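You operate a simulated robot arm through the tools that you are given. There is no shell and no other tool. Be economical: measure what you need, move in short steps, check, and stop when the job is done.

You are at the controls of a simulated robot arm. One attempt, no reset.

Task
Stop the screw, wipe the magnet flap clean and latch it shut.
Fine: use the blue rag and put it back on the shelf. Where these are worked on the way, their far stop is far enough and under half their travel is too little: magnet flap. What is to be rubbed or washed off counts as gone when no trace of it is left.

Only the result counts: the job must be done as asked and must still hold three seconds after the hand-in. Knocking over, shifting, dropping, spilling or breaking anything else fails it.

Robot
A 6-joint arm with a two-finger parallel gripper on a trunk, on a base that drives. Base frame: it is fixed to the floor where the robot stands at the start and does not move with it; the origin is under the middle of the robot, x ahead of it, y to its left, z up. Readings come in cm, degrees, newtons and seconds.
With the tool pointing down near the work surface it reaches from about 30 to 80 cm from the robot's upright axis, wherever it stands. Its first joint turns from -166.0 to 166.0 degrees. Places, roughly: cap clamp [60, -20, 30]; direction switch [60, -10, 110]; drawer latch [70, -130, 90]; gate knob [60, 20, 40]; magnet flap [70, -120, 110]; magnet flap catch [60, -120, 120]; sample button [60, -100, 100]; screw jog button [60, -10, 130]; screw speed dial [60, 10, 110]; screw stop button [60, 0, 130]; sleeve [80, -30, 50]; sleeve clamp [70, -30, 50]; tube purge valve [60, -20, 90]. Payload 3.91 kg.
Tool frame: the origin (TCP) lies between the finger pads and is the grasp point; the fingertips stand 3 cm ahead of it; z points along the fingers, y is the line along which they close. The gripper opens to 11 cm. The fingers are 2 cm wide and 1 cm thick; the gripper's body (4.8 by 11.2 cm) begins 5.5 cm behind the TCP.
Orientation is that of the tool frame in the base frame, as a unit quaternion [x, y, z, w]. With the fingers straight down and closing along the base's y, the tool's x points along the base's -x, its y along +y and its z along -z.

Tools
- The arm moves only by the tool move_arm. Its argument "rows" is a list of rows, each a list of 3 entries, a list of its own where there are three numbers: the shift along the tool's x, y, z in cm, then the turn, a rotation vector about the tool's x, y, z in degrees, then the gripper command, from -1 (shut) to 1 (fully open), values between in proportion. In form: [[[x, y, z], [rx, ry, rz], gripper], ...]. A call has 1 to 20 rows; each row shifts and turns the commanded pose from where the row before left it, along the tool's axes as they then stand. A row lasts 0.2 s, in which the tool goes at most 5 cm and 8.6 degrees; a call with a longer step from one row to the next is refused whole, and so is a gripper value outside its range. Where a pose cannot be reached the arm comes as near as it can. A force on the tool above 90 N (or 10 N above the force at the start of the call, whichever is more), or a blocked arm, ends the call early, and 0.2 s more pass. The fingers move at their own pace (about 4.5 cm/s each) and stop on an object; they squeeze with about 36 N. The grip force told is the motor's: it shows also when the fingers shut on nothing. Time passes only in rows, and 0.2 s behind the last, so rows that do not move let the fingers close. It gives the time, the measured TCP pose, the force on the tool (base axes), the opening and the grip force at its end, in the units of the frame above (readings bear some noise), with the torque about the TCP (base axes, N m) and any sound that the robot's microphone picked up, and new pictures: "show" is both (left out), scene, wrist or none.
- Cameras (640 x 400 px; columns grow to the right, rows downward): "scene" is now at [0.42, 11.62, 163.72]; the picture's right is [-0.36, -0.93, 0.00], its down [-0.52, 0.20, -0.83] and it looks along [0.78, -0.30, -0.56] (base axes); focal length 270 px, centre (320, 200). "wrist" rides on the gripper at [7.7, 0.7, -11.5] in the tool frame; the picture's right is [-0.09, 1.00, 0.00], its down [-0.80, -0.07, -0.59] and it looks along [-0.59, -0.05, 0.80] (tool axes); focal length 270 px, centre (320, 200).
- slide_trunk(by): slides the trunk up (or, below 0, down) by that many cm; the arm and the scene camera ride with it, the base frame stays. It gives what a move gives, with no picture.
- drive_base(legs): drives the robot by 1 to 6 legs, each [ahead, turn to the left] in cm and degrees, along the robot's own axes; the way and the turn of a leg run together, so that a leg with both is an arc; at most 150 cm and 180 degrees a leg. The arm and the cameras ride along, it lands a little off, and it stops where it bumps. It gives what a move gives, and a new picture of the scene camera.
- head_to(pan, tilt): turns the head with the scene camera to pan (to the left, within 155 degrees either way) and tilt (down, from -29 to 69), counted from straight ahead of the robot. It gives what a move gives, and a new picture of the scene camera.
- point_at(camera, pixels): for up to 12 pixels [column, row] of the newest picture of that camera ("zoom" is the newest enlarged one), the place [x, y, z] in the base frame of the surface seen there, good to about 0.2 cm, but the place of the scene camera against the robot may be out by one fixed shift of up to 1.2 cm in any direction. The clock stands still meanwhile.
- inspect(camera, box): a new picture of the part [left, top, right, bottom] of that camera's present view, enlarged. The clock stands still meanwhile.
- hand_in(): hands the job in; it is judged then, once.

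Work in short steps. Measure before you move; look again where a grasp or a placing could have gone wrong, and mend it. You have 80 turns and 260 pictures in all, those below and enlarged ones among them. Open the gripper and draw the arm clear of the work before you hand the job in, unless the task says otherwise; then end with one line.

The tools are called after ">>>" as name(argument=value, ...) on one line, values as JSON. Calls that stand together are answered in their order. move_arm: Moves the arm, as the interface text tells. Its arguments: {"type":"object","properties":{"rows":{"type":"array"},"show":{"type":"string","enum":["both","scene","wrist","none"]}},"required":["rows"]} The other tools are called the same way: slide_trunk (by) slides the trunk up or down; drive_base (legs) drives the base; head_to (pan, tilt) turns the head that bears the scene camera; point_at (camera, pixels) gives the place of the surface under pixels of a picture; inspect (camera, box) takes an enlarged picture of a part of a camera's view; hand_in () hands the job in.

At the start:

```text
time_s: 0.0
tool_pos: [27.24, -22.03, 136.53]
orientation: [-0.005, 1.0, 0.0, 0.001]
contact_force: [-0.3, -0.5, -1.5]
torque: [0.02, 0.0, 0.02]
width: 11.02
grip_force: 0.1
trunk travel left (down, up): [-57.5, 3.5]
robot x, y, heading: [-0.16, 0.37, -0.1]
head pan, tilt: [-20.8, 33.9]
```

scene: 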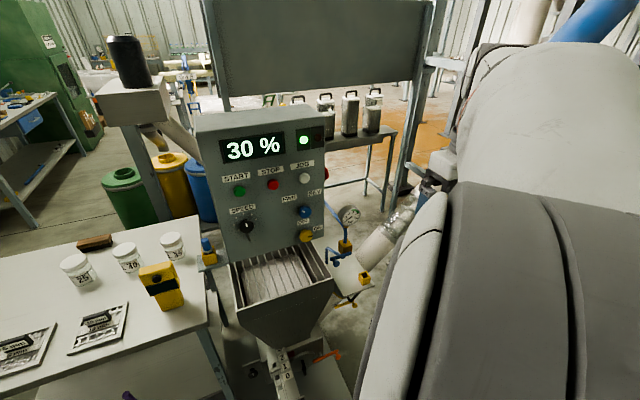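
wrist: 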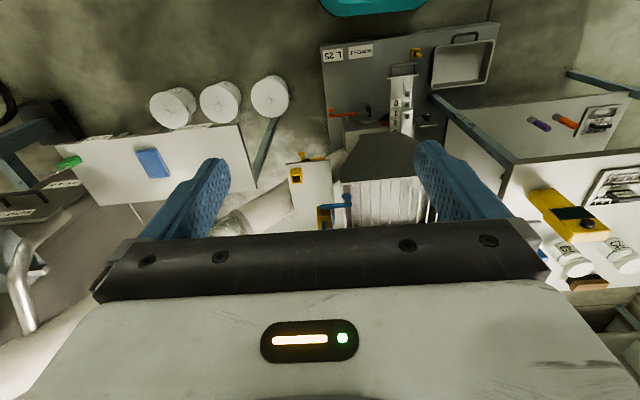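

The control panel with a red STOP button is near scene pixel (272,184); a blue rag is on a white shelf at wrist (153,163). I'll measure the panel and enlarge it.

>>> inspect(camera="scene", box=[190, 100, 390, 280])

>>> point_at(camera="scene", pixels=[[272, 184], [238, 191], [305, 179], [262, 180], [284, 190], [210, 140], [320, 125]])

>>> point_at(camera="wrist", pixels=[[153, 163], [138, 150], [168, 175], [70, 162], [110, 180], [230, 140]])

>>> inspect(camera="wrist", box=[0, 80, 260, 250])

>>> head_to(pan=-70, tilt=30)

```text
2.22 times, centred on (290, 190) of scene
```

zoom: 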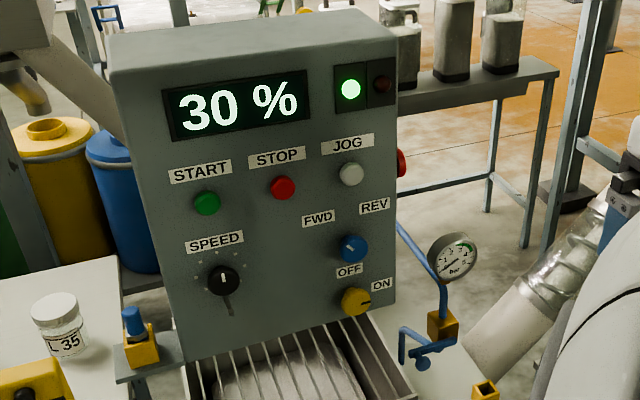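

```text
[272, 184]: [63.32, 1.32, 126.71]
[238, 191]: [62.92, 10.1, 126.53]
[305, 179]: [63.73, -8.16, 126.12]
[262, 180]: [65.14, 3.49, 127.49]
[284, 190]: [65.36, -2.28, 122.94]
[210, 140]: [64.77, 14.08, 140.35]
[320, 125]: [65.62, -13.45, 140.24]
```

```text
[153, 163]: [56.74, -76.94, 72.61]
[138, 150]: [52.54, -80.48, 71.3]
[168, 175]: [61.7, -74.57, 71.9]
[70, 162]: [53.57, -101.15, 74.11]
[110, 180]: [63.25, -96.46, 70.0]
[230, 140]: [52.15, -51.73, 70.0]
```

```text
2.35 times, centred on (130, 165) of wrist
```

zoom: 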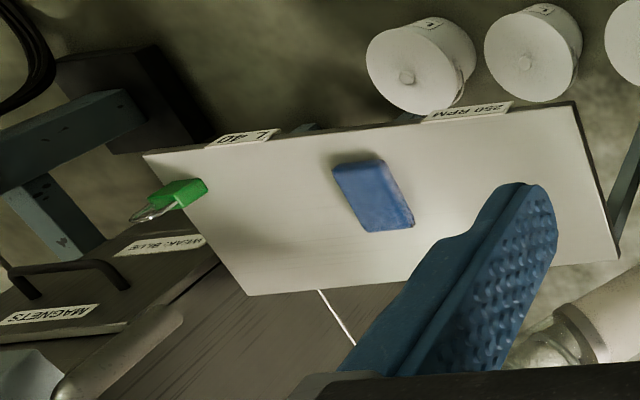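

```text
time_s: 1.2
tool_pos: [27.32, -21.94, 136.54]
orientation: [-0.005, 1.0, 0.0, 0.0]
contact_force: [0.0, -0.7, -0.6]
torque: [0.01, 0.04, 0.01]
width: 10.99
grip_force: 0.1
trunk travel left (down, up): [-57.5, 3.5]
robot x, y, heading: [0.13, 0.23, 0.1]
head pan, tilt: [-70.0, 30.0]
```

scene: 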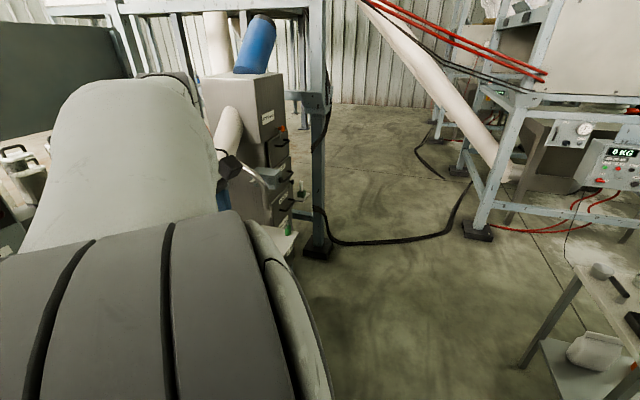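

STOP button is at about (63.3, 1.3, 126.7), and the rag on the shelf (top z≈70) at about (57, -77, 72). I'll move in front of the panel with fingers shut and turn the tool to point forward.

>>> move_arm(rows=[[[-2.4, 3.3, 1.4], [0, 0, 0], -1], [[-2.4, 3.3, 1.4], [0, 0, 0], -1], [[-2.4, 3.3, 1.4], [0, 0, 0], -1], [[-2.4, 3.3, 1.4], [0, 0, 0], -1], [[-2.4, 3.3, 1.4], [0, 0, 0], -1], [[-2.4, 3.3, 1.4], [0, 0, 0], -1], [[-2.4, 3.3, 1.4], [0, 0, 0], -1], [[0, 0, 0], [0, -8.2, 0], -1], [[0, 0, 0], [0, -8.2, 0], -1], [[0, 0, 0], [0, -8.2, 0], -1], [[0, 0, 0], [0, -8.2, 0], -1], [[0, 0, 0], [0, -8.2, 0], -1], [[0, 0, 0], [0, -8.2, 0], -1], [[0, 0, 0], [0, -8.2, 0], -1], [[0, 0, 0], [0, -8.2, 0], -1], [[0, 0, 0], [0, -8.2, 0], -1], [[0, 0, 0], [0, -8.2, 0], -1], [[0, 0, 0], [0, -8, 0], -1]], show="wrist")

>>> head_to(pan=-8, tilt=34)

```text
time_s: 5.0
tool_pos: [49.34, 2.29, 131.71]
orientation: [-0.009, 0.738, 0.023, 0.674]
contact_force: [-0.6, 0.7, -0.5]
torque: [-0.02, 0.02, 0.02]
width: 0.01
grip_force: 35.6
out of reach, approached as far as the arm can: row 15, 16, 17, 18
trunk travel left (down, up): [-57.5, 3.5]
robot x, y, heading: [0.0, 0.27, 0.1]
head pan, tilt: [-70.0, 30.0]
```

wrist: 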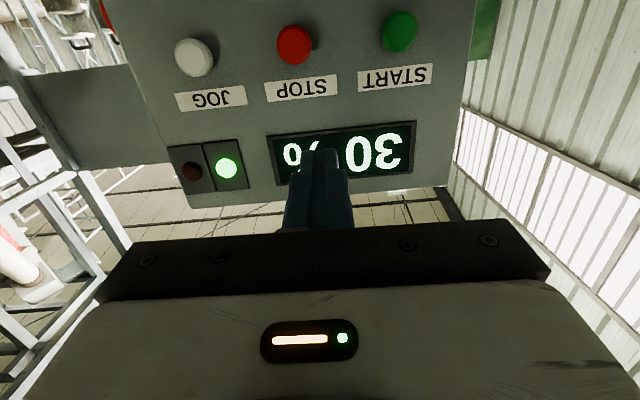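

```text
time_s: 6.3
tool_pos: [49.34, 2.39, 131.71]
orientation: [-0.01, 0.739, 0.023, 0.674]
contact_force: [-0.6, -0.3, -0.3]
torque: [0.03, 0.0, 0.0]
width: 0.0
grip_force: 36.3
trunk travel left (down, up): [-57.5, 3.5]
robot x, y, heading: [-0.05, -0.2, -0.1]
head pan, tilt: [-8.0, 34.0]
```

scene: 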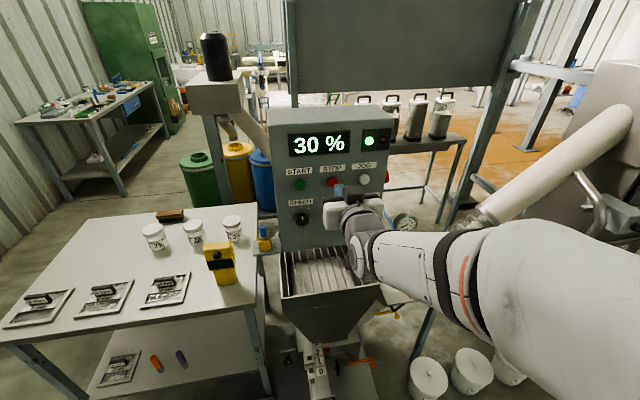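

The wrist image shows the red button at (294,44). I'll locate it with the wrist camera.

>>> point_at(camera="wrist", pixels=[[292, 44], [193, 57], [398, 32], [330, 60], [320, 160]])

```text
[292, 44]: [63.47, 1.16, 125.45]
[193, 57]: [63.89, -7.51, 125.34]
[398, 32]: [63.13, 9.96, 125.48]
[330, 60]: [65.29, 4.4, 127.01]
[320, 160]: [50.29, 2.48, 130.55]
```

Button is at (63.5, 1.2, 125.5). I'll shift down and sideways first, and creep forward partly, then check.

>>> move_arm(rows=[[[2.4, -0.9, 0], [0, 0, 0], -1], [[2.4, -0.9, 0], [0, 0, 0], -1], [[0, 0, 3], [0, 0, 0], -1], [[0, 0, 3], [0, 0, 0], -1], [[0, 0, 0], [0, 0, 0], -1]], show="both")

```text
time_s: 7.5
tool_pos: [57.11, 0.75, 128.16]
orientation: [-0.01, 0.738, 0.023, 0.675]
contact_force: [-1.1, -0.2, 0.3]
torque: [-0.02, -0.02, 0.02]
width: 0.02
grip_force: 36.4
out of reach, approached as far as the arm can: row 1, 2
trunk travel left (down, up): [-57.5, 3.5]
robot x, y, heading: [-0.03, -0.16, -0.2]
head pan, tilt: [-8.0, 34.0]
```

scene: 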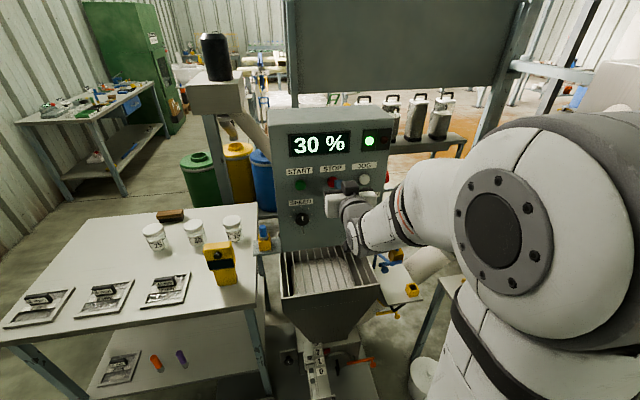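
wrist: 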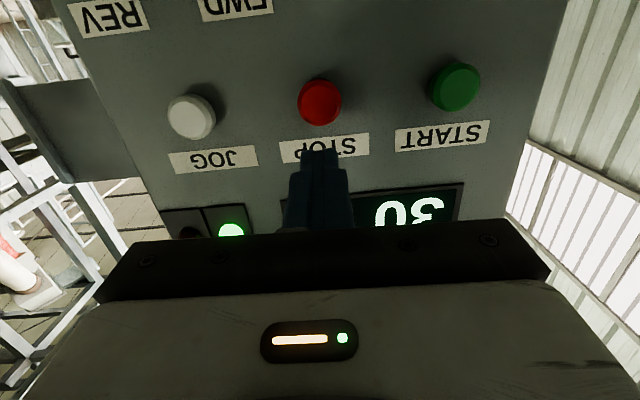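

Tip is about 3.4 cm short and 2.4 cm high. I'll lower and press in small steps.

>>> move_arm(rows=[[[2.1, 0.1, 0], [0, 0, 0], -1], [[0, 0, 1.5], [0, 0, 0], -1], [[0, 0, 1.2], [0, 0, 0], -1], [[0, 0, 0.8], [0, 0, 0], -1], [[0, 0, 0.4], [0, 0, 0], -1], [[0, 0, 0.4], [0, 0, 0], -1]], show="both")

```text
time_s: 8.9
tool_pos: [61.23, 1.27, 125.46]
orientation: [-0.011, 0.738, 0.024, 0.674]
contact_force: [-7.5, -0.5, -0.7]
torque: [0.0, -0.02, -0.03]
width: 0.0
grip_force: 36.0
trunk travel left (down, up): [-57.5, 3.5]
robot x, y, heading: [-0.15, -0.09, -0.0]
head pan, tilt: [-8.0, 34.0]
heard: click
```

scene: 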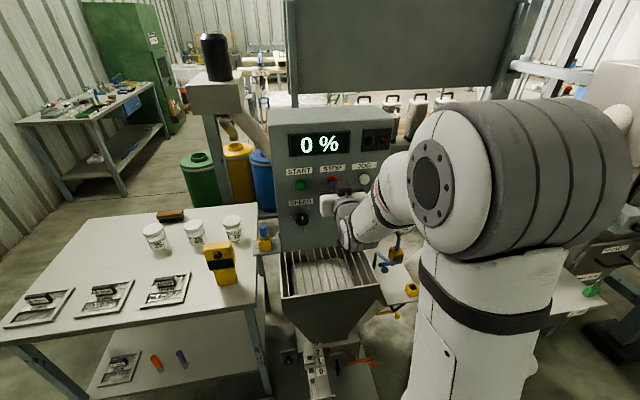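
wrist: 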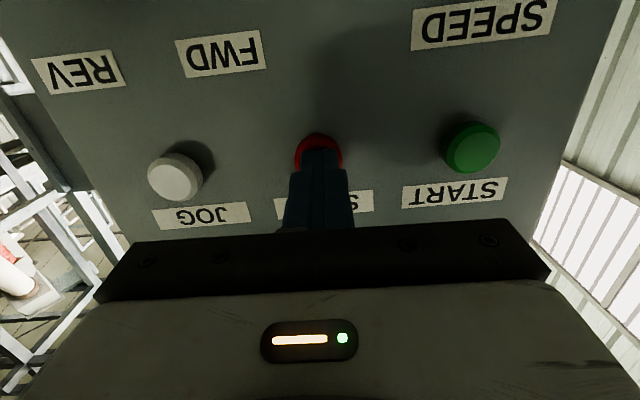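

The display reads 0 % and the run light is off: the screw stopped. I'll back off and turn the tool down again.

>>> move_arm(rows=[[[0, 0, -4], [0, 0, 0], -1], [[0, 0, -4.5], [0, 0, 0], -1], [[0, 0, -4.5], [0, 0, 0], -1], [[-2, 0, -3], [0, 8.2, 0], -1], [[0, 0, 0], [0, 8.2, 0], -1], [[0, 0, 0], [0, 8.2, 0], -1], [[0, 0, 0], [0, 8.2, 0], -1], [[0, 0, 0], [0, 8.2, 0], -1], [[0, 0, 0], [0, 8.2, 0], -1], [[0, 0, 0], [0, 8.2, 0], -1], [[0, 0, 0], [0, 8.2, 0], -1], [[0, 0, 0], [0, 8.2, 0], -1], [[0, 0, 0], [0, 8.2, 0], -1], [[0, 0, 0], [0, 8, 0], -1], [[2, -3, -2], [0, 0, 0], -1], [[2, -3, -2], [0, 0, 0], -1], [[2, -3, -2], [0, 0, 0], -1]], show="none")

>>> head_to(pan=-45, tilt=35)

```text
time_s: 12.5
tool_pos: [41.47, -17.44, 129.03]
orientation: [-0.058, 0.989, 0.114, 0.077]
contact_force: [0.4, 0.3, -0.6]
torque: [0.0, -0.01, 0.02]
width: 0.0
grip_force: 36.4
out of reach, approached as far as the arm can: row 3, 6, 7, 9, 10, 11, 12, 13, 14
trunk travel left (down, up): [-57.5, 3.5]
robot x, y, heading: [-0.46, 0.33, -0.0]
head pan, tilt: [-8.0, 34.0]
```

```text
time_s: 13.5
tool_pos: [41.61, -17.42, 128.97]
orientation: [-0.058, 0.989, 0.114, 0.075]
contact_force: [0.2, -0.9, -0.6]
torque: [0.02, -0.02, -0.02]
width: 0.03
grip_force: 36.0
trunk travel left (down, up): [-57.5, 3.5]
robot x, y, heading: [-0.02, 0.43, -0.3]
head pan, tilt: [-45.0, 35.0]
```

scene: 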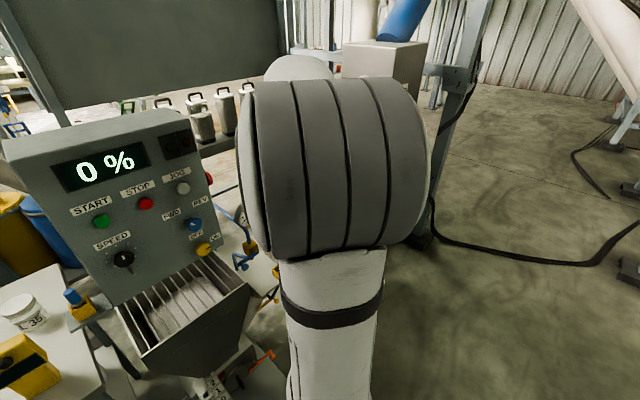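

Now drive right: turn right 90°, go 100 cm, turn back left, so both rag and flap are within reach.

>>> drive_base(legs=[[0, -90], [100, 0], [0, 90]])

>>> head_to(pan=-15, tilt=35)

```text
time_s: 26.2
tool_pos: [42.16, -116.36, 128.91]
orientation: [-0.051, 0.989, 0.113, 0.076]
contact_force: [-0.1, 0.2, 0.0]
torque: [0.0, -0.02, 0.0]
width: 0.01
grip_force: 35.9
trunk travel left (down, up): [-57.5, 3.5]
robot x, y, heading: [1.0, -99.35, -1.4]
head pan, tilt: [-45.0, 35.0]
```

scene: 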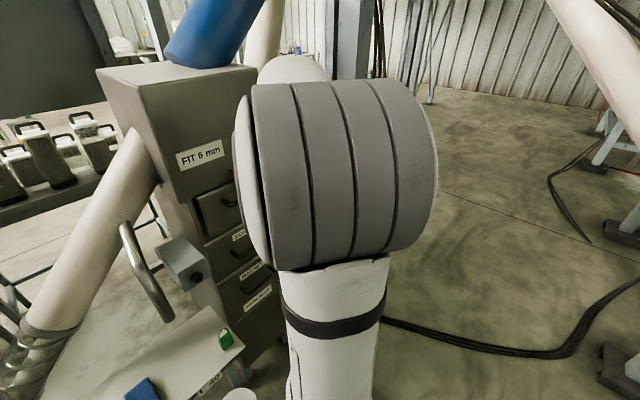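

```text
time_s: 27.2
tool_pos: [42.17, -116.41, 129.03]
orientation: [-0.05, 0.989, 0.113, 0.077]
contact_force: [0.4, 0.9, -0.3]
torque: [0.03, 0.0, 0.01]
width: 0.0
grip_force: 36.3
trunk travel left (down, up): [-57.5, 3.5]
robot x, y, heading: [0.93, -99.95, -1.4]
head pan, tilt: [-15.0, 35.0]
```

scene: 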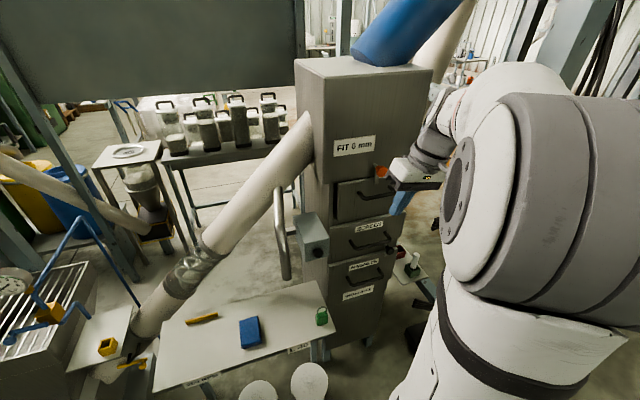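

The separator unit with drawers/flap is visible around (360,230). I'll zoom in and measure.

>>> inspect(camera="scene", box=[290, 120, 450, 320])

>>> point_at(camera="scene", pixels=[[355, 200], [380, 170], [360, 190], [370, 227], [362, 240], [365, 277], [250, 330], [202, 318], [395, 250], [345, 180], [413, 268], [320, 318]])

>>> inspect(camera="wrist", box=[0, 0, 640, 400])

```text
2.00 times, centred on (370, 220) of scene
```

zoom: 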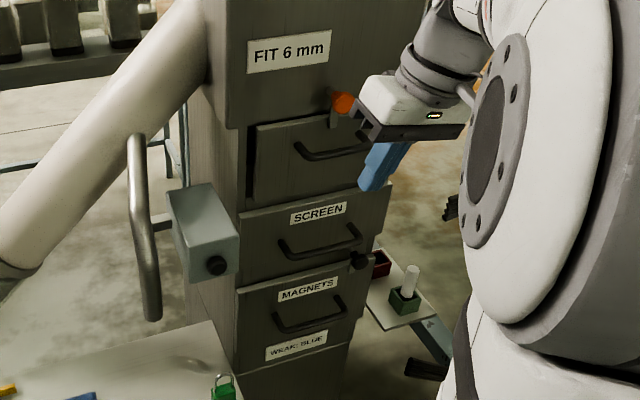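

```text
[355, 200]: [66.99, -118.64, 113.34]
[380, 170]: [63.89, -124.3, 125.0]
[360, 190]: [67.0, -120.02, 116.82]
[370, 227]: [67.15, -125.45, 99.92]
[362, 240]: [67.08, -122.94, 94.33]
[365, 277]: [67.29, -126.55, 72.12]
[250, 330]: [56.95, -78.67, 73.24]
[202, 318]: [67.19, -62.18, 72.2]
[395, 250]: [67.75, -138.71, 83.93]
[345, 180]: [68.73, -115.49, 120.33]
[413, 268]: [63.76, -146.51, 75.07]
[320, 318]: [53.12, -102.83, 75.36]
```

```text
1.00 times, centred on (320, 200) of wrist (not enlarged: the box is as wide or as high as the picture)
```

zoom: 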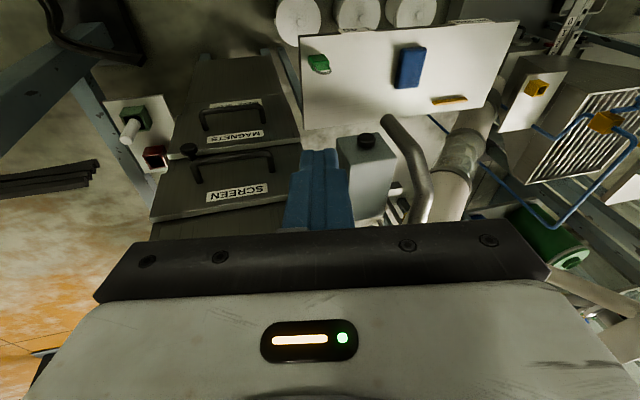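

The flap with its black handle is at about (67,-120,113), the orange catch at (63,-124,125). I'll straighten the tool and move over to the rag, freeing the view of the flap.

>>> move_arm(rows=[[[0, 0, 0], [6.5, 4.4, 2.9], 1], [[0, 0, 0], [6.5, 4.4, 2.9], 1], [[0.2, 4.5, 0], [0, 0, 0], 1], [[0.2, 4.5, 0], [0, 0, 0], 1], [[0.2, 4.5, 0], [0, 0, 0], 1], [[0.2, 4.5, 0], [0, 0, 0], 1], [[0.2, 4.5, 0], [0, 0, 0], 1], [[0.2, 4.5, 0], [0, 0, 0], 1], [[0.2, 4.5, 0], [0, 0, 0], 1], [[0.2, 4.5, 0], [0, 0, 0], 1], [[0, 1, 4.5], [0, 0, 0], 1], [[0, 0, 4.5], [0, 0, 0], 1], [[0, 0, 4.5], [0, 0, 0], 1], [[0, 0, 4.5], [0, 0, 0], 1], [[0, 0, 4.5], [0, 0, 0], 1]], show="both")

```text
time_s: 30.4
tool_pos: [41.43, -88.42, 111.06]
orientation: [-0.05, 0.989, 0.114, 0.076]
contact_force: [1.0, 0.5, -1.0]
torque: [-0.02, 0.0, -0.01]
width: 11.02
grip_force: 0.0
out of reach, approached as far as the arm can: row 1, 2, 7, 8, 9, 10, 11, 12
trunk travel left (down, up): [-57.5, 3.5]
robot x, y, heading: [0.83, -99.83, -1.1]
head pan, tilt: [-15.0, 35.0]
```

scene: 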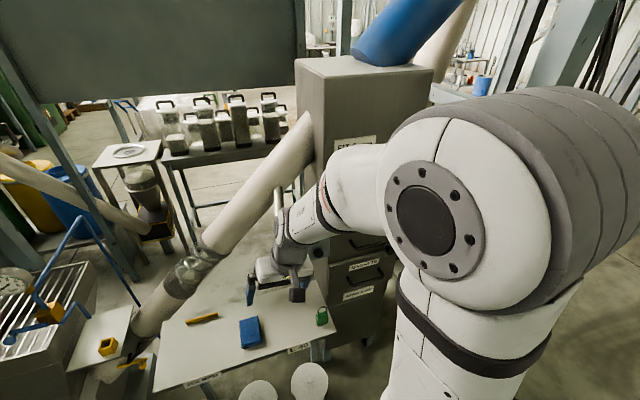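
wrist: 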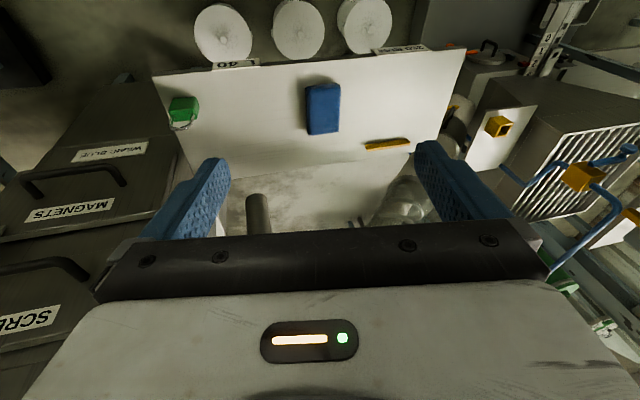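

The arm is at its limit at this height. I'll lower the trunk 20 cm so the tool can straighten.

>>> slide_trunk(by=-20)

>>> move_arm(rows=[[[0, 0, 0], [0, 0, 0], 1], [[0, 0, 0], [0, 0, 0], 1]], show="both")

```text
time_s: 32.5
tool_pos: [41.39, -88.52, 91.1]
orientation: [-0.05, 0.989, 0.113, 0.076]
contact_force: [0.4, 0.2, 0.0]
torque: [0.02, -0.01, 0.01]
width: 10.99
grip_force: 0.0
trunk travel left (down, up): [-37.5, 23.5]
robot x, y, heading: [0.92, -99.48, -1.2]
head pan, tilt: [-15.0, 35.0]
```

```text
time_s: 33.1
tool_pos: [41.28, -88.44, 91.2]
orientation: [-0.049, 0.989, 0.114, 0.076]
contact_force: [-0.5, 0.3, 0.4]
torque: [-0.01, 0.01, -0.02]
width: 11.01
grip_force: 0.0
trunk travel left (down, up): [-37.5, 23.5]
robot x, y, heading: [0.7, -99.59, -1.4]
head pan, tilt: [-15.0, 35.0]
```

scene: 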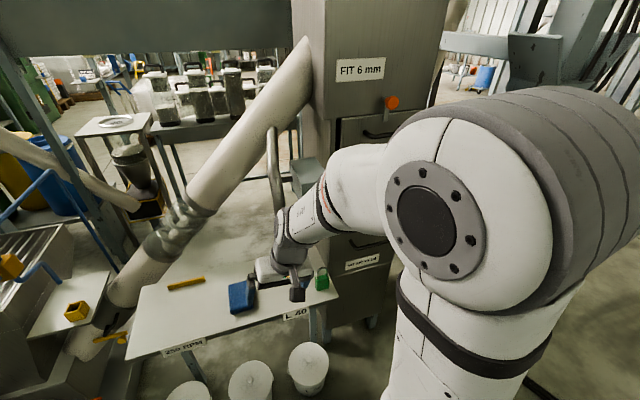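
wrist: 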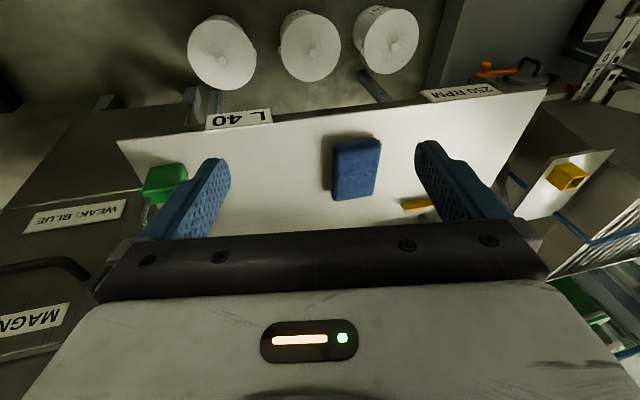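

Measure the rag's corners from the wrist view, and the neighbours.

>>> point_at(camera="wrist", pixels=[[336, 145], [379, 141], [373, 196], [335, 194], [356, 168], [300, 190], [168, 175], [415, 204], [255, 135], [260, 218]])

>>> inspect(camera="wrist", box=[280, 100, 480, 230])

```text
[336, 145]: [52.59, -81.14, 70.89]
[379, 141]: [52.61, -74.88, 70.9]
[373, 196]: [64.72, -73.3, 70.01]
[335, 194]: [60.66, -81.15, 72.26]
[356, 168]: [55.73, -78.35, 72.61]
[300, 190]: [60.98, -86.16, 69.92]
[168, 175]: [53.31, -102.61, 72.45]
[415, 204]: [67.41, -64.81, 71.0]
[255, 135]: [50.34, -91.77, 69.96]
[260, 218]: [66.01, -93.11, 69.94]
```

```text
3.08 times, centred on (380, 165) of wrist
```

zoom: 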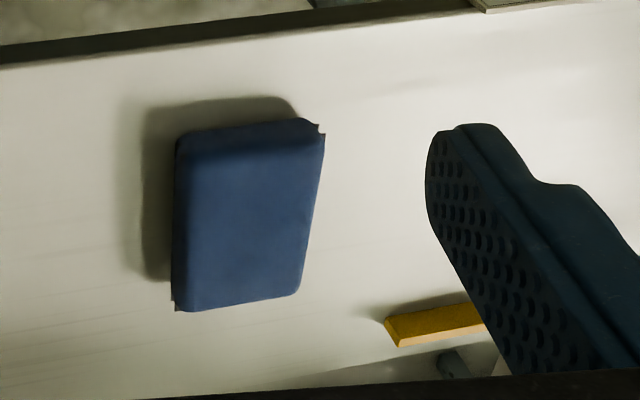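

Rag spans x 52.6–61, y −81…−75, z 70–72.6. I'll straighten the tool and move above it.

>>> move_arm(rows=[[[0, 0, 0], [6.5, 4.4, 2.9], 1], [[0, 0, 0], [6.5, 4.4, 2.9], 1], [[0, 0, 0], [0, 0, 0], 1]], show="none")

```text
time_s: 33.9
tool_pos: [41.51, -89.55, 91.06]
orientation: [-0.043, 0.992, 0.098, 0.065]
contact_force: [0.0, -1.1, -0.1]
torque: [-0.03, 0.01, 0.02]
width: 11.0
grip_force: 0.1
out of reach, approached as far as the arm can: row 1, 2
trunk travel left (down, up): [-37.5, 23.5]
robot x, y, heading: [0.65, -99.81, -1.3]
head pan, tilt: [-15.0, 35.0]
```

Still limited; I'll move outward toward the rag and try straightening there.

>>> move_arm(rows=[[[-3, 3, 0], [0, 0, 0], 1], [[-3, 3, 0], [0, 0, 0], 1], [[-3, 3, 0], [0, 0, 0], 1], [[0, 0, 0], [5.5, 3.6, 2.5], 1], [[0, 0, 0], [5.5, 3.6, 2.5], 1]], show="both")

```text
time_s: 35.1
tool_pos: [50.68, -88.57, 92.45]
orientation: [-0.049, 0.991, 0.102, 0.064]
contact_force: [0.3, 0.8, -0.3]
torque: [0.0, -0.01, -0.02]
width: 11.0
grip_force: 0.1
out of reach, approached as far as the arm can: row 1, 2, 3, 4, 5
trunk travel left (down, up): [-37.5, 23.5]
robot x, y, heading: [0.64, -99.58, -1.5]
head pan, tilt: [-15.0, 35.0]
```

scene: 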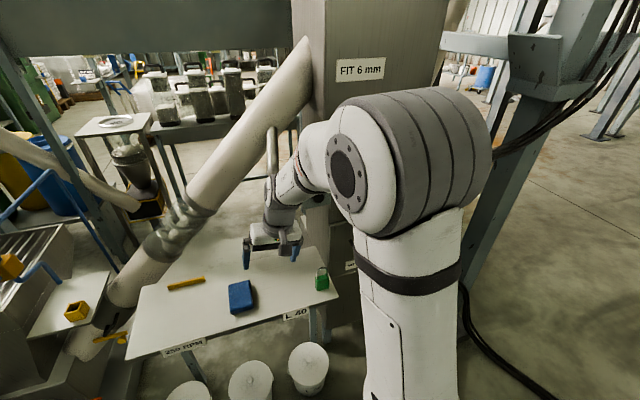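
wrist: 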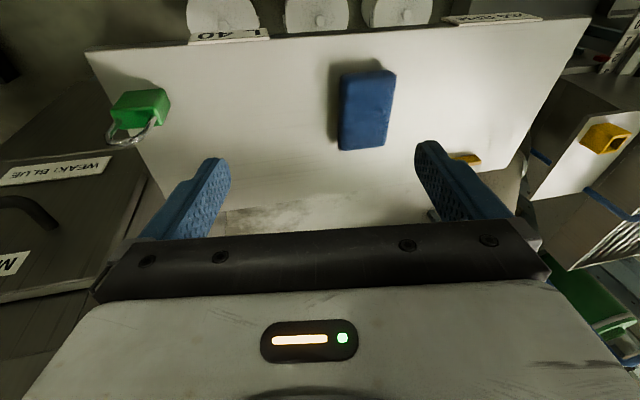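

Something is at a joint limit. I'll go back toward the start-like pose (relative (27,−22)) while straightening, to unwind it.

>>> move_arm(rows=[[[3, -3, -2.5], [0, 0, 0], 1], [[3, -3, -2.5], [0, 0, 0], 1], [[3, -3, -2.5], [0, 0, 0], 1], [[3, -3, -2.5], [0, 0, 0], 1], [[3, -3, -2], [0, 0, 0], 1], [[2.5, -4, -2], [0, 0, 0], 1], [[2.5, -4, -2], [0, 0, 0], 1], [[1, -4, -2], [0, 0, 0], 1], [[0, -4, -2], [0, 0, 0], 1], [[0, 0, 0], [5.5, 3.6, 2.5], 1], [[0, 0, 0], [5.5, 3.6, 2.5], 1], [[0, 0, 0], [0, 0, 0], 1]], show="scene")

```text
refused: row 6 steps farther than a row can; nothing moved
```

>>> move_arm(rows=[[[3, -3, -2.5], [0, 0, 0], 1], [[3, -3, -2.5], [0, 0, 0], 1], [[3, -3, -2.5], [0, 0, 0], 1], [[3, -3, -2.5], [0, 0, 0], 1], [[3, -3, -2], [0, 0, 0], 1], [[2.5, -3.5, -2], [0, 0, 0], 1], [[2.5, -3.5, -2], [0, 0, 0], 1], [[1, -4, -2], [0, 0, 0], 1], [[0, -4, -2], [0, 0, 0], 1], [[0, 0, 0], [5.5, 3.6, 2.5], 1], [[0, 0, 0], [5.5, 3.6, 2.5], 1], [[0, 0, 0], [0, 0, 0], 1]], show="scene")

```text
time_s: 37.7
tool_pos: [32.03, -123.06, 101.9]
orientation: [-0.048, 0.989, 0.111, 0.08]
contact_force: [-0.5, 0.8, 0.2]
torque: [-0.01, 0.0, 0.0]
width: 10.98
grip_force: 0.1
out of reach, approached as far as the arm can: row 7, 8, 9, 10, 11
trunk travel left (down, up): [-37.5, 23.5]
robot x, y, heading: [0.63, -99.46, -1.2]
head pan, tilt: [-15.0, 35.0]
```

scene: 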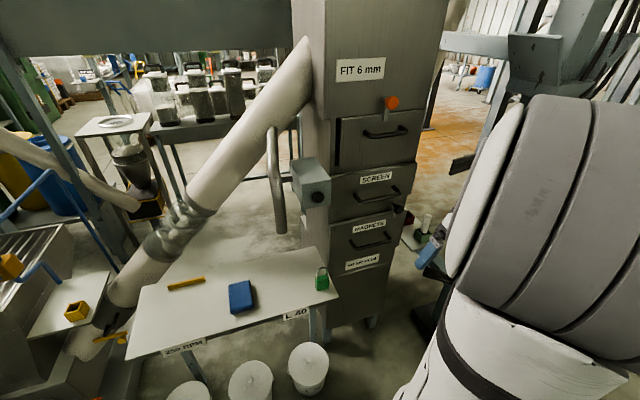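

Flap now visible. I'll zoom on it, and test which single rotations are reachable here.

>>> inspect(camera="scene", box=[320, 85, 440, 185])

>>> move_arm(rows=[[[0, 0, 0], [6, 0, 0], 1], [[0, 0, 0], [-6, 0, 0], 1], [[0, 0, 0], [0, 6, 0], 1], [[0, 0, 0], [0, -6, 0], 1], [[0, 0, 0], [0, 0, 6], 1], [[0, 0, 0], [0, 0, -6], 1], [[0, 0, 0], [-6, 0, 0], 1], [[0, 0, 0], [6, 0, 0], 1], [[0, 0, 0], [0, -6, 0], 1], [[0, 0, 0], [0, 6, 0], 1], [[0, 0, 0], [0, 0, -6], 1], [[0, 0, 0], [0, 0, 6], 1]], show="none")

```text
4.00 times, centred on (380, 135) of scene
```

zoom: 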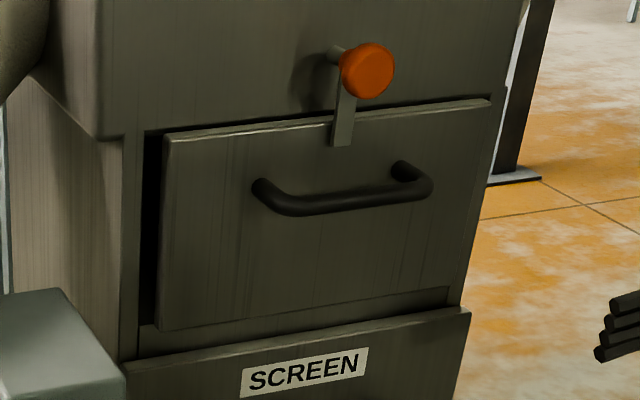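

```text
time_s: 40.3
tool_pos: [32.23, -122.79, 101.17]
orientation: [-0.042, 0.984, 0.113, 0.132]
contact_force: [0.0, -0.5, -0.4]
torque: [-0.03, 0.04, -0.03]
width: 11.01
grip_force: 0.0
out of reach, approached as far as the arm can: row 1, 3
trunk travel left (down, up): [-37.5, 23.5]
robot x, y, heading: [0.36, -99.9, -1.3]
head pan, tilt: [-15.0, 35.0]
```

Only tilting toward straight-down is blocked, so the wrist is at a joint limit or flipped. I'll look at the arm itself.

>>> head_to(pan=-62, tilt=40)

```text
time_s: 41.5
tool_pos: [32.25, -122.62, 101.24]
orientation: [-0.042, 0.984, 0.113, 0.133]
contact_force: [-0.2, 0.0, 0.5]
torque: [0.0, 0.04, 0.01]
width: 10.99
grip_force: 0.0
trunk travel left (down, up): [-37.5, 23.5]
robot x, y, heading: [0.73, -99.58, -1.7]
head pan, tilt: [-62.0, 40.0]
```

scene: 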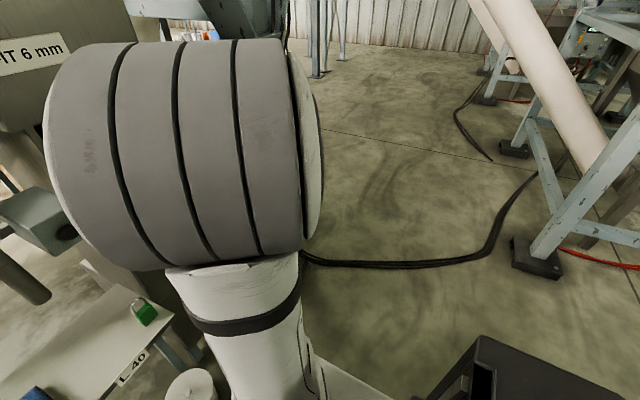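

The elbow is high and forearm steep. Lowering the trunk fully brings the work into the higher relative zone where the tool-down pose worked at the start.

>>> slide_trunk(by=-30)

>>> move_arm(rows=[[[0, 0, -3], [0, 0, 0], 1], [[0, 0, -3], [0, 0, 0], 1], [[0, 0, -3], [0, 0, 0], 1], [[0, 0, -3], [0, 0, 0], 1], [[0, 0, -3], [0, 0, 0], 1], [[0, 0, 0], [5.5, 0, 0], 1], [[0, 0, 0], [5.5, 0, 0], 1], [[0, 0, 0], [0, 5, 0], 1], [[0, 0, 0], [0, 5, 0], 1], [[0, 0, 0], [0, 5, 0], 1]], show="none")

>>> head_to(pan=-40, tilt=20)

```text
time_s: 44.5
tool_pos: [32.17, -122.86, 71.31]
orientation: [-0.041, 0.984, 0.113, 0.132]
contact_force: [-0.1, -0.8, -0.1]
torque: [0.0, 0.0, -0.02]
width: 11.0
grip_force: 0.1
trunk travel left (down, up): [-7.5, 53.5]
robot x, y, heading: [0.41, -99.52, -1.3]
head pan, tilt: [-62.0, 40.0]
```

```text
time_s: 46.7
tool_pos: [28.36, -126.43, 85.11]
orientation: [-0.029, 0.989, 0.022, 0.145]
contact_force: [0.5, -0.5, -0.6]
torque: [0.0, -0.03, -0.01]
width: 10.99
grip_force: 0.1
out of reach, approached as far as the arm can: row 8, 9, 10
trunk travel left (down, up): [-7.5, 53.5]
robot x, y, heading: [0.53, -99.82, -1.6]
head pan, tilt: [-62.0, 40.0]
```

```text
time_s: 47.5
tool_pos: [28.33, -126.28, 85.21]
orientation: [-0.03, 0.989, 0.022, 0.143]
contact_force: [0.7, -0.4, 0.1]
torque: [-0.01, 0.0, -0.05]
width: 11.02
grip_force: 0.1
trunk travel left (down, up): [-7.5, 53.5]
robot x, y, heading: [0.34, -99.49, -1.2]
head pan, tilt: [-40.0, 20.0]
```

scene: 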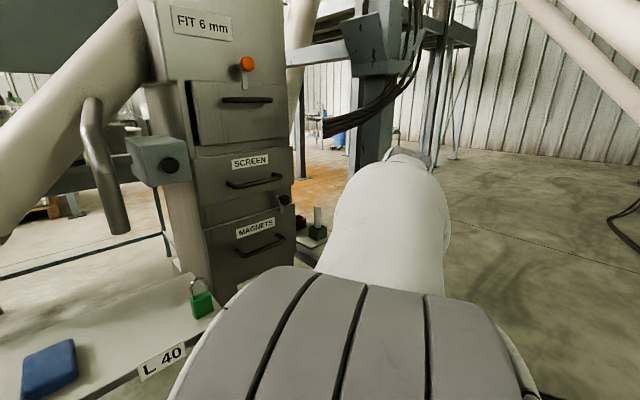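

Sideways tilt is now fixed; the forward tilt (~16°) remains. I'll test whether it frees at different yaws.

>>> move_arm(rows=[[[0, 0, 0], [0, 0, 8], 1], [[0, 0, 0], [0, 0, 8], 1], [[0, 0, 0], [0, 0, 8], 1], [[0, 0, 0], [0, 5, 0], 1], [[0, 0, 0], [0, 5, 0], 1], [[0, 0, 0], [0, 0, 0], 1]], show="none")

>>> move_arm(rows=[[[0, 0, 0], [0, 0, -8], 1], [[0, 0, 0], [0, 0, -8], 1], [[0, 0, 0], [0, 0, -8], 1], [[0, 0, 0], [0, 0, -8], 1], [[0, 0, 0], [0, 0, -8], 1], [[0, 0, 0], [0, 5, 0], 1], [[0, 0, 0], [0, 5, 0], 1], [[0, 0, 0], [0, 0, 0], 1]], show="none")

```text
time_s: 49.0
tool_pos: [28.7, -126.19, 85.25]
orientation: [0.169, 0.975, 0.103, 0.096]
contact_force: [0.1, 0.6, -1.0]
torque: [-0.02, 0.0, 0.02]
width: 11.0
grip_force: 0.0
out of reach, approached as far as the arm can: row 4, 5
trunk travel left (down, up): [-7.5, 53.5]
robot x, y, heading: [0.11, -99.31, -1.1]
head pan, tilt: [-40.0, 20.0]
```

```text
time_s: 50.8
tool_pos: [28.83, -126.06, 85.13]
orientation: [-0.174, 0.975, 0.064, 0.124]
contact_force: [0.4, 0.3, -0.1]
torque: [-0.02, 0.0, 0.0]
width: 10.99
grip_force: 0.0
out of reach, approached as far as the arm can: row 6, 7
trunk travel left (down, up): [-7.5, 53.5]
robot x, y, heading: [0.86, -99.34, -1.5]
head pan, tilt: [-40.0, 20.0]
```

The residual tilt is always ~16° out of the arm's plane: the wrist has flipped (roll joint at its limit). I'll turn the robot to the open floor on the right and unwind it there.

>>> drive_base(legs=[[0, -88.6]])

>>> head_to(pan=0, tilt=35)

```text
time_s: 55.0
tool_pos: [-26.38, -127.29, 85.1]
orientation: [0.573, 0.807, -0.044, 0.133]
contact_force: [0.2, -0.5, -0.2]
torque: [0.04, -0.01, 0.0]
width: 11.0
grip_force: 0.0
trunk travel left (down, up): [-7.5, 53.5]
robot x, y, heading: [-0.54, -99.41, -92.0]
head pan, tilt: [-40.0, 20.0]
```

scene: 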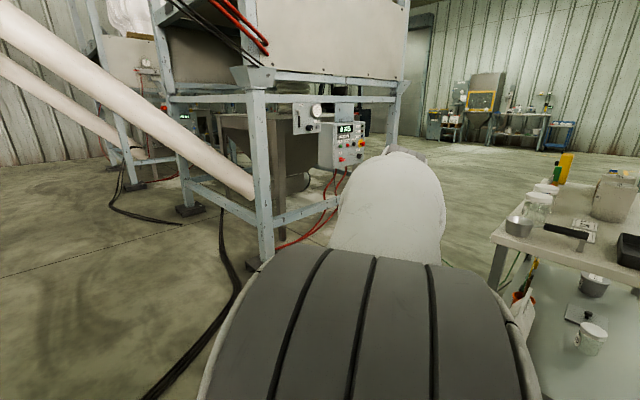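

```text
time_s: 56.1
tool_pos: [-26.52, -127.24, 85.21]
orientation: [0.573, 0.807, -0.045, 0.133]
contact_force: [-0.3, 0.0, -0.4]
torque: [-0.02, 0.01, -0.03]
width: 11.01
grip_force: 0.1
trunk travel left (down, up): [-7.5, 53.5]
robot x, y, heading: [-0.84, -99.64, -91.9]
head pan, tilt: [0.0, 35.0]
```

scene: 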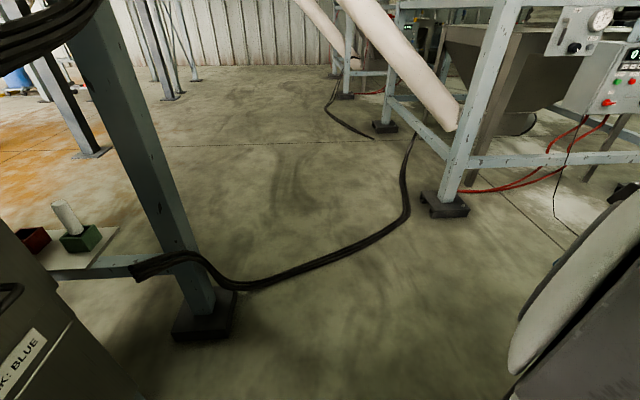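

Space ahead is clear. I'll bring the TCP straight ahead of the robot at ~55 cm with yaw aligned.

>>> move_arm(rows=[[[0, 0, 0], [0, 0, 7], 0], [[0, 0, 0], [0, 0, 7], 0], [[0, 0, 0], [0, 0, 7], 0], [[-2.9, 2.8, 1], [0, 0, 0], 0], [[-2.9, 2.8, 1], [0, 0, 0], 0], [[-2.9, 2.8, 1], [0, 0, 0], 0], [[-2.9, 2.8, 1], [0, 0, 0], 0], [[-2.9, 2.8, 1], [0, 0, 0], 0], [[-2.9, 2.8, 1], [0, 0, 0], 0], [[-2.9, 2.8, 1], [0, 0, 0], 0], [[-2.9, 2.8, 1], [0, 0, 0], 0], [[-2.9, 2.8, 1], [0, 0, 0], 0]], show="scene")

```text
time_s: 58.7
tool_pos: [-3.83, -154.19, 85.3]
orientation: [0.706, 0.688, -0.004, 0.169]
contact_force: [-0.4, 0.7, 0.7]
torque: [0.02, 0.03, 0.02]
width: 5.51
grip_force: 0.1
out of reach, approached as far as the arm can: row 8, 9, 10, 11
trunk travel left (down, up): [-7.5, 53.5]
robot x, y, heading: [-0.53, -99.39, -91.8]
head pan, tilt: [0.0, 35.0]
```

scene: 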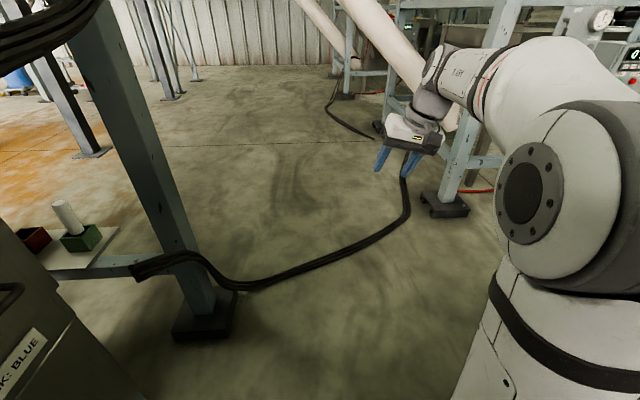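

The gripper leans ~14° left of the arm plane. I'll sweep it around the forearm axis (down → left → up) to unroll the forearm joint; first half now.

>>> move_arm(rows=[[[-0.14, 2.72, -0.19], [-7.8, -0.3, 1.9], 0], [[-0.14, 2.72, -0.19], [-7.8, -0.3, 1.9], 0], [[-0.14, 2.72, -0.19], [-7.8, -0.3, 1.9], 0], [[-0.14, 2.72, -0.19], [-7.8, -0.3, 1.9], 0], [[-0.14, 2.72, -0.19], [-7.8, -0.3, 1.9], 0], [[-0.14, 2.72, -0.19], [-7.8, -0.3, 1.9], 0], [[-0.14, 2.72, -0.19], [-7.8, -0.3, 1.9], 0], [[-0.14, 2.72, -0.19], [-7.8, -0.3, 1.9], 0], [[-0.14, 2.72, -0.19], [-7.8, -0.3, 1.9], 0], [[-0.14, 2.72, -0.19], [-7.8, -0.3, 1.9], 0]], show="scene")

```text
time_s: 60.9
tool_pos: [11.21, -154.67, 105.75]
orientation: [0.541, 0.419, 0.434, 0.586]
contact_force: [-0.1, -0.2, 1.1]
torque: [0.01, 0.03, 0.0]
width: 5.51
grip_force: 0.1
trunk travel left (down, up): [-7.5, 53.5]
robot x, y, heading: [-0.61, -99.9, -92.1]
head pan, tilt: [0.0, 35.0]
```

scene: 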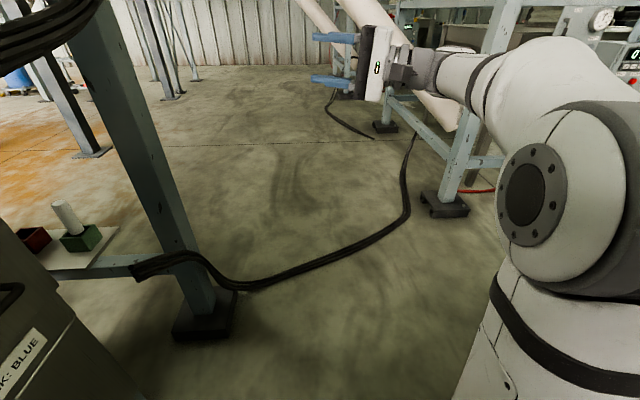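

That works with no limit hit. Continue to the up side.

>>> move_arm(rows=[[[-0.14, 2.72, -0.19], [-7.8, -0.3, 1.9], 0], [[-0.14, 2.72, -0.19], [-7.8, -0.3, 1.9], 0], [[-0.14, 2.72, -0.19], [-7.8, -0.3, 1.9], 0], [[-0.14, 2.72, -0.19], [-7.8, -0.3, 1.9], 0], [[-0.14, 2.72, -0.19], [-7.8, -0.3, 1.9], 0], [[-0.14, 2.72, -0.19], [-7.8, -0.3, 1.9], 0], [[-0.14, 2.72, -0.19], [-7.8, -0.3, 1.9], 0], [[-0.14, 2.72, -0.19], [-7.8, -0.3, 1.9], 0], [[-0.14, 2.72, -0.19], [-7.8, -0.3, 1.9], 0], [[-0.14, 2.72, -0.19], [-7.8, -0.3, 1.9], 0]], show="scene")

```text
time_s: 63.1
tool_pos: [2.04, -153.54, 117.48]
orientation: [0.121, -0.05, 0.667, 0.734]
contact_force: [-0.2, 0.1, 0.0]
torque: [-0.02, -0.01, -0.02]
width: 5.48
grip_force: 0.0
out of reach, approached as far as the arm can: row 1, 2, 3, 4, 5, 6, 7, 8, 9, 10
trunk travel left (down, up): [-7.5, 53.5]
robot x, y, heading: [-0.62, -99.49, -92.1]
head pan, tilt: [0.0, 35.0]
```

scene: 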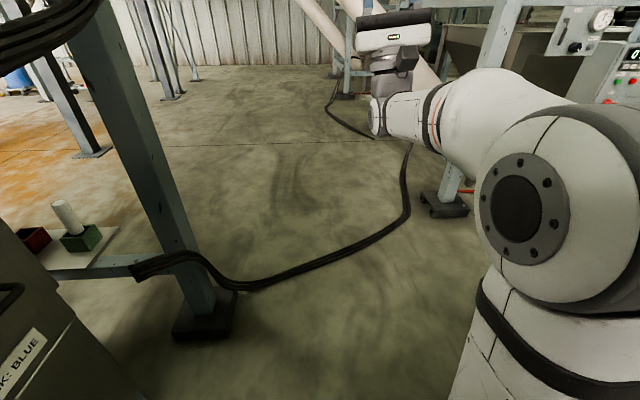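

The tool now points up, nearly in the arm plane. Next pitch it in-plane: up → forward → down.

>>> move_arm(rows=[[[0, 1.5, 0], [-5, 0, 0], 0], [[-2.78, 0, -0.2], [0, -8, 0], 0], [[-2.78, 0, -0.2], [0, -8, 0], 0], [[-2.78, 0, -0.2], [0, -8, 0], 0], [[-2.78, 0, -0.2], [0, -8, 0], 0], [[-2.78, 0, -0.2], [0, -8, 0], 0], [[-2.78, 0, -0.2], [0, -8, 0], 0], [[-2.78, 0, -0.2], [0, -8, 0], 0], [[-2.78, 0, -0.2], [0, -8, 0], 0], [[-2.78, 0, -0.2], [0, -8, 0], 0], [[-2.78, 0, -0.2], [0, -8, 0], 0], [[-2.78, 0, -0.2], [0, -8, 0], 0], [[-2.78, 0, -0.2], [0, -8, 0], 0]], show="scene")

```text
time_s: 65.9
tool_pos: [-1.33, -167.42, 91.53]
orientation: [-0.566, 0.585, -0.372, -0.446]
contact_force: [0.8, 0.6, -1.3]
torque: [-0.09, -0.07, -0.04]
width: 5.49
grip_force: 0.0
trunk travel left (down, up): [-7.5, 53.5]
robot x, y, heading: [-0.36, -99.6, -91.7]
head pan, tilt: [0.0, 35.0]
```

scene: 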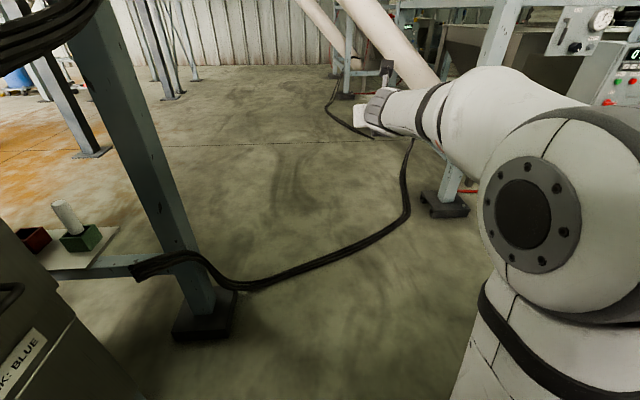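

Passing through forward without trouble. Continue to straight down.

>>> move_arm(rows=[[[-2.78, 0, -0.2], [0, -8, 0], 0], [[-2.78, 0, -0.2], [0, -8, 0], 0], [[-2.78, 0, -0.2], [0, -8, 0], 0], [[-2.78, 0, -0.2], [0, -8, 0], 0], [[-2.78, 0, -0.2], [0, -8, 0], 0], [[-2.78, 0, -0.2], [0, -8, 0], 0], [[-2.78, 0, -0.2], [0, -8, 0], 0], [[-2.78, 0, -0.2], [0, -8, 0], 0], [[-2.4, 0, -0.2], [0, -7, 0], 0]], show="scene")

```text
time_s: 67.9
tool_pos: [7.64, -146.06, 71.04]
orientation: [-0.657, 0.743, 0.047, -0.117]
contact_force: [0.1, -0.1, 0.1]
torque: [0.02, 0.01, 0.0]
width: 5.53
grip_force: 0.1
out of reach, approached as far as the arm can: row 3, 4, 5, 6, 7, 8, 9
trunk travel left (down, up): [-7.5, 53.5]
robot x, y, heading: [-0.53, -99.62, -91.7]
head pan, tilt: [0.0, 35.0]
```

scene: 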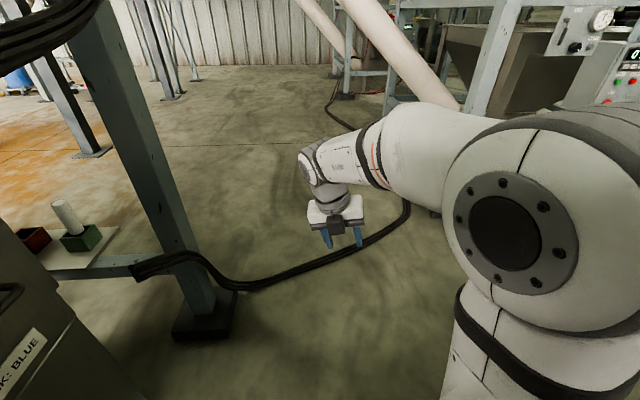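

It ended leaning right instead: the roll spun to the other limit because I crossed ~6° off-plane. I'll sweep back via the right side to up, with accurate axes, then cross exactly in-plane.

>>> move_arm(rows=[[[1.14, 2.65, -0.21], [-7.6, 3.26, -0.12], 0], [[1.14, 2.65, -0.21], [-7.6, 3.26, -0.12], 0], [[1.14, 2.65, -0.21], [-7.6, 3.26, -0.12], 0], [[1.14, 2.65, -0.21], [-7.6, 3.26, -0.12], 0], [[1.14, 2.65, -0.21], [-7.6, 3.26, -0.12], 0], [[1.14, 2.65, -0.21], [-7.6, 3.26, -0.12], 0], [[1.14, 2.65, -0.21], [-7.6, 3.26, -0.12], 0], [[1.14, 2.65, -0.21], [-7.6, 3.26, -0.12], 0], [[1.14, 2.65, -0.21], [-7.6, 3.26, -0.12], 0], [[1.14, 2.65, -0.21], [-7.6, 3.26, -0.12], 0], [[1.14, 2.65, -0.21], [-7.6, 3.26, -0.12], 0], [[1.14, 2.65, -0.21], [-7.6, 3.26, -0.12], 0], [[1.14, 2.65, -0.21], [-7.6, 3.26, -0.12], 0], [[1.14, 2.65, -0.21], [-7.6, 3.26, -0.12], 0], [[1.14, 2.65, -0.21], [-7.6, 3.26, -0.12], 0], [[1.14, 2.65, -0.21], [-7.6, 3.26, -0.12], 0], [[1.14, 2.65, -0.21], [-7.6, 3.26, -0.12], 0], [[1.14, 2.65, -0.21], [-7.6, 3.26, -0.12], 0], [[1.14, 2.65, -0.21], [-7.6, 3.26, -0.12], 0], [[1.14, 2.65, -0.21], [-7.6, 3.26, -0.12], 0]], show="scene")

```text
time_s: 72.1
tool_pos: [12.07, -145.11, 112.31]
orientation: [0.006, 0.003, -0.429, 0.903]
contact_force: [-0.6, -1.1, -0.4]
torque: [0.02, 0.0, 0.02]
width: 5.5
grip_force: 0.0
out of reach, approached as far as the arm can: row 17, 18, 19
trunk travel left (down, up): [-7.5, 53.5]
robot x, y, heading: [-0.63, -99.36, -92.0]
head pan, tilt: [0.0, 35.0]
```

scene: 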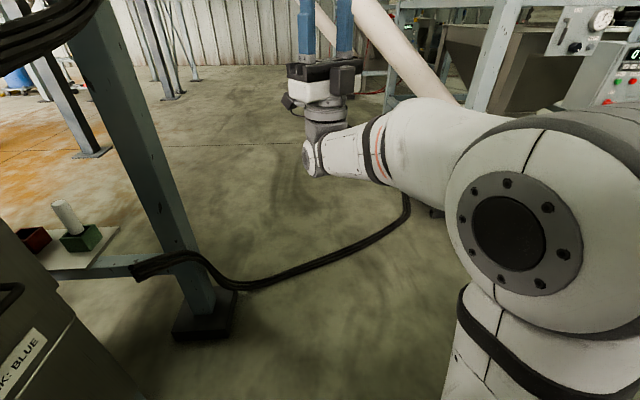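

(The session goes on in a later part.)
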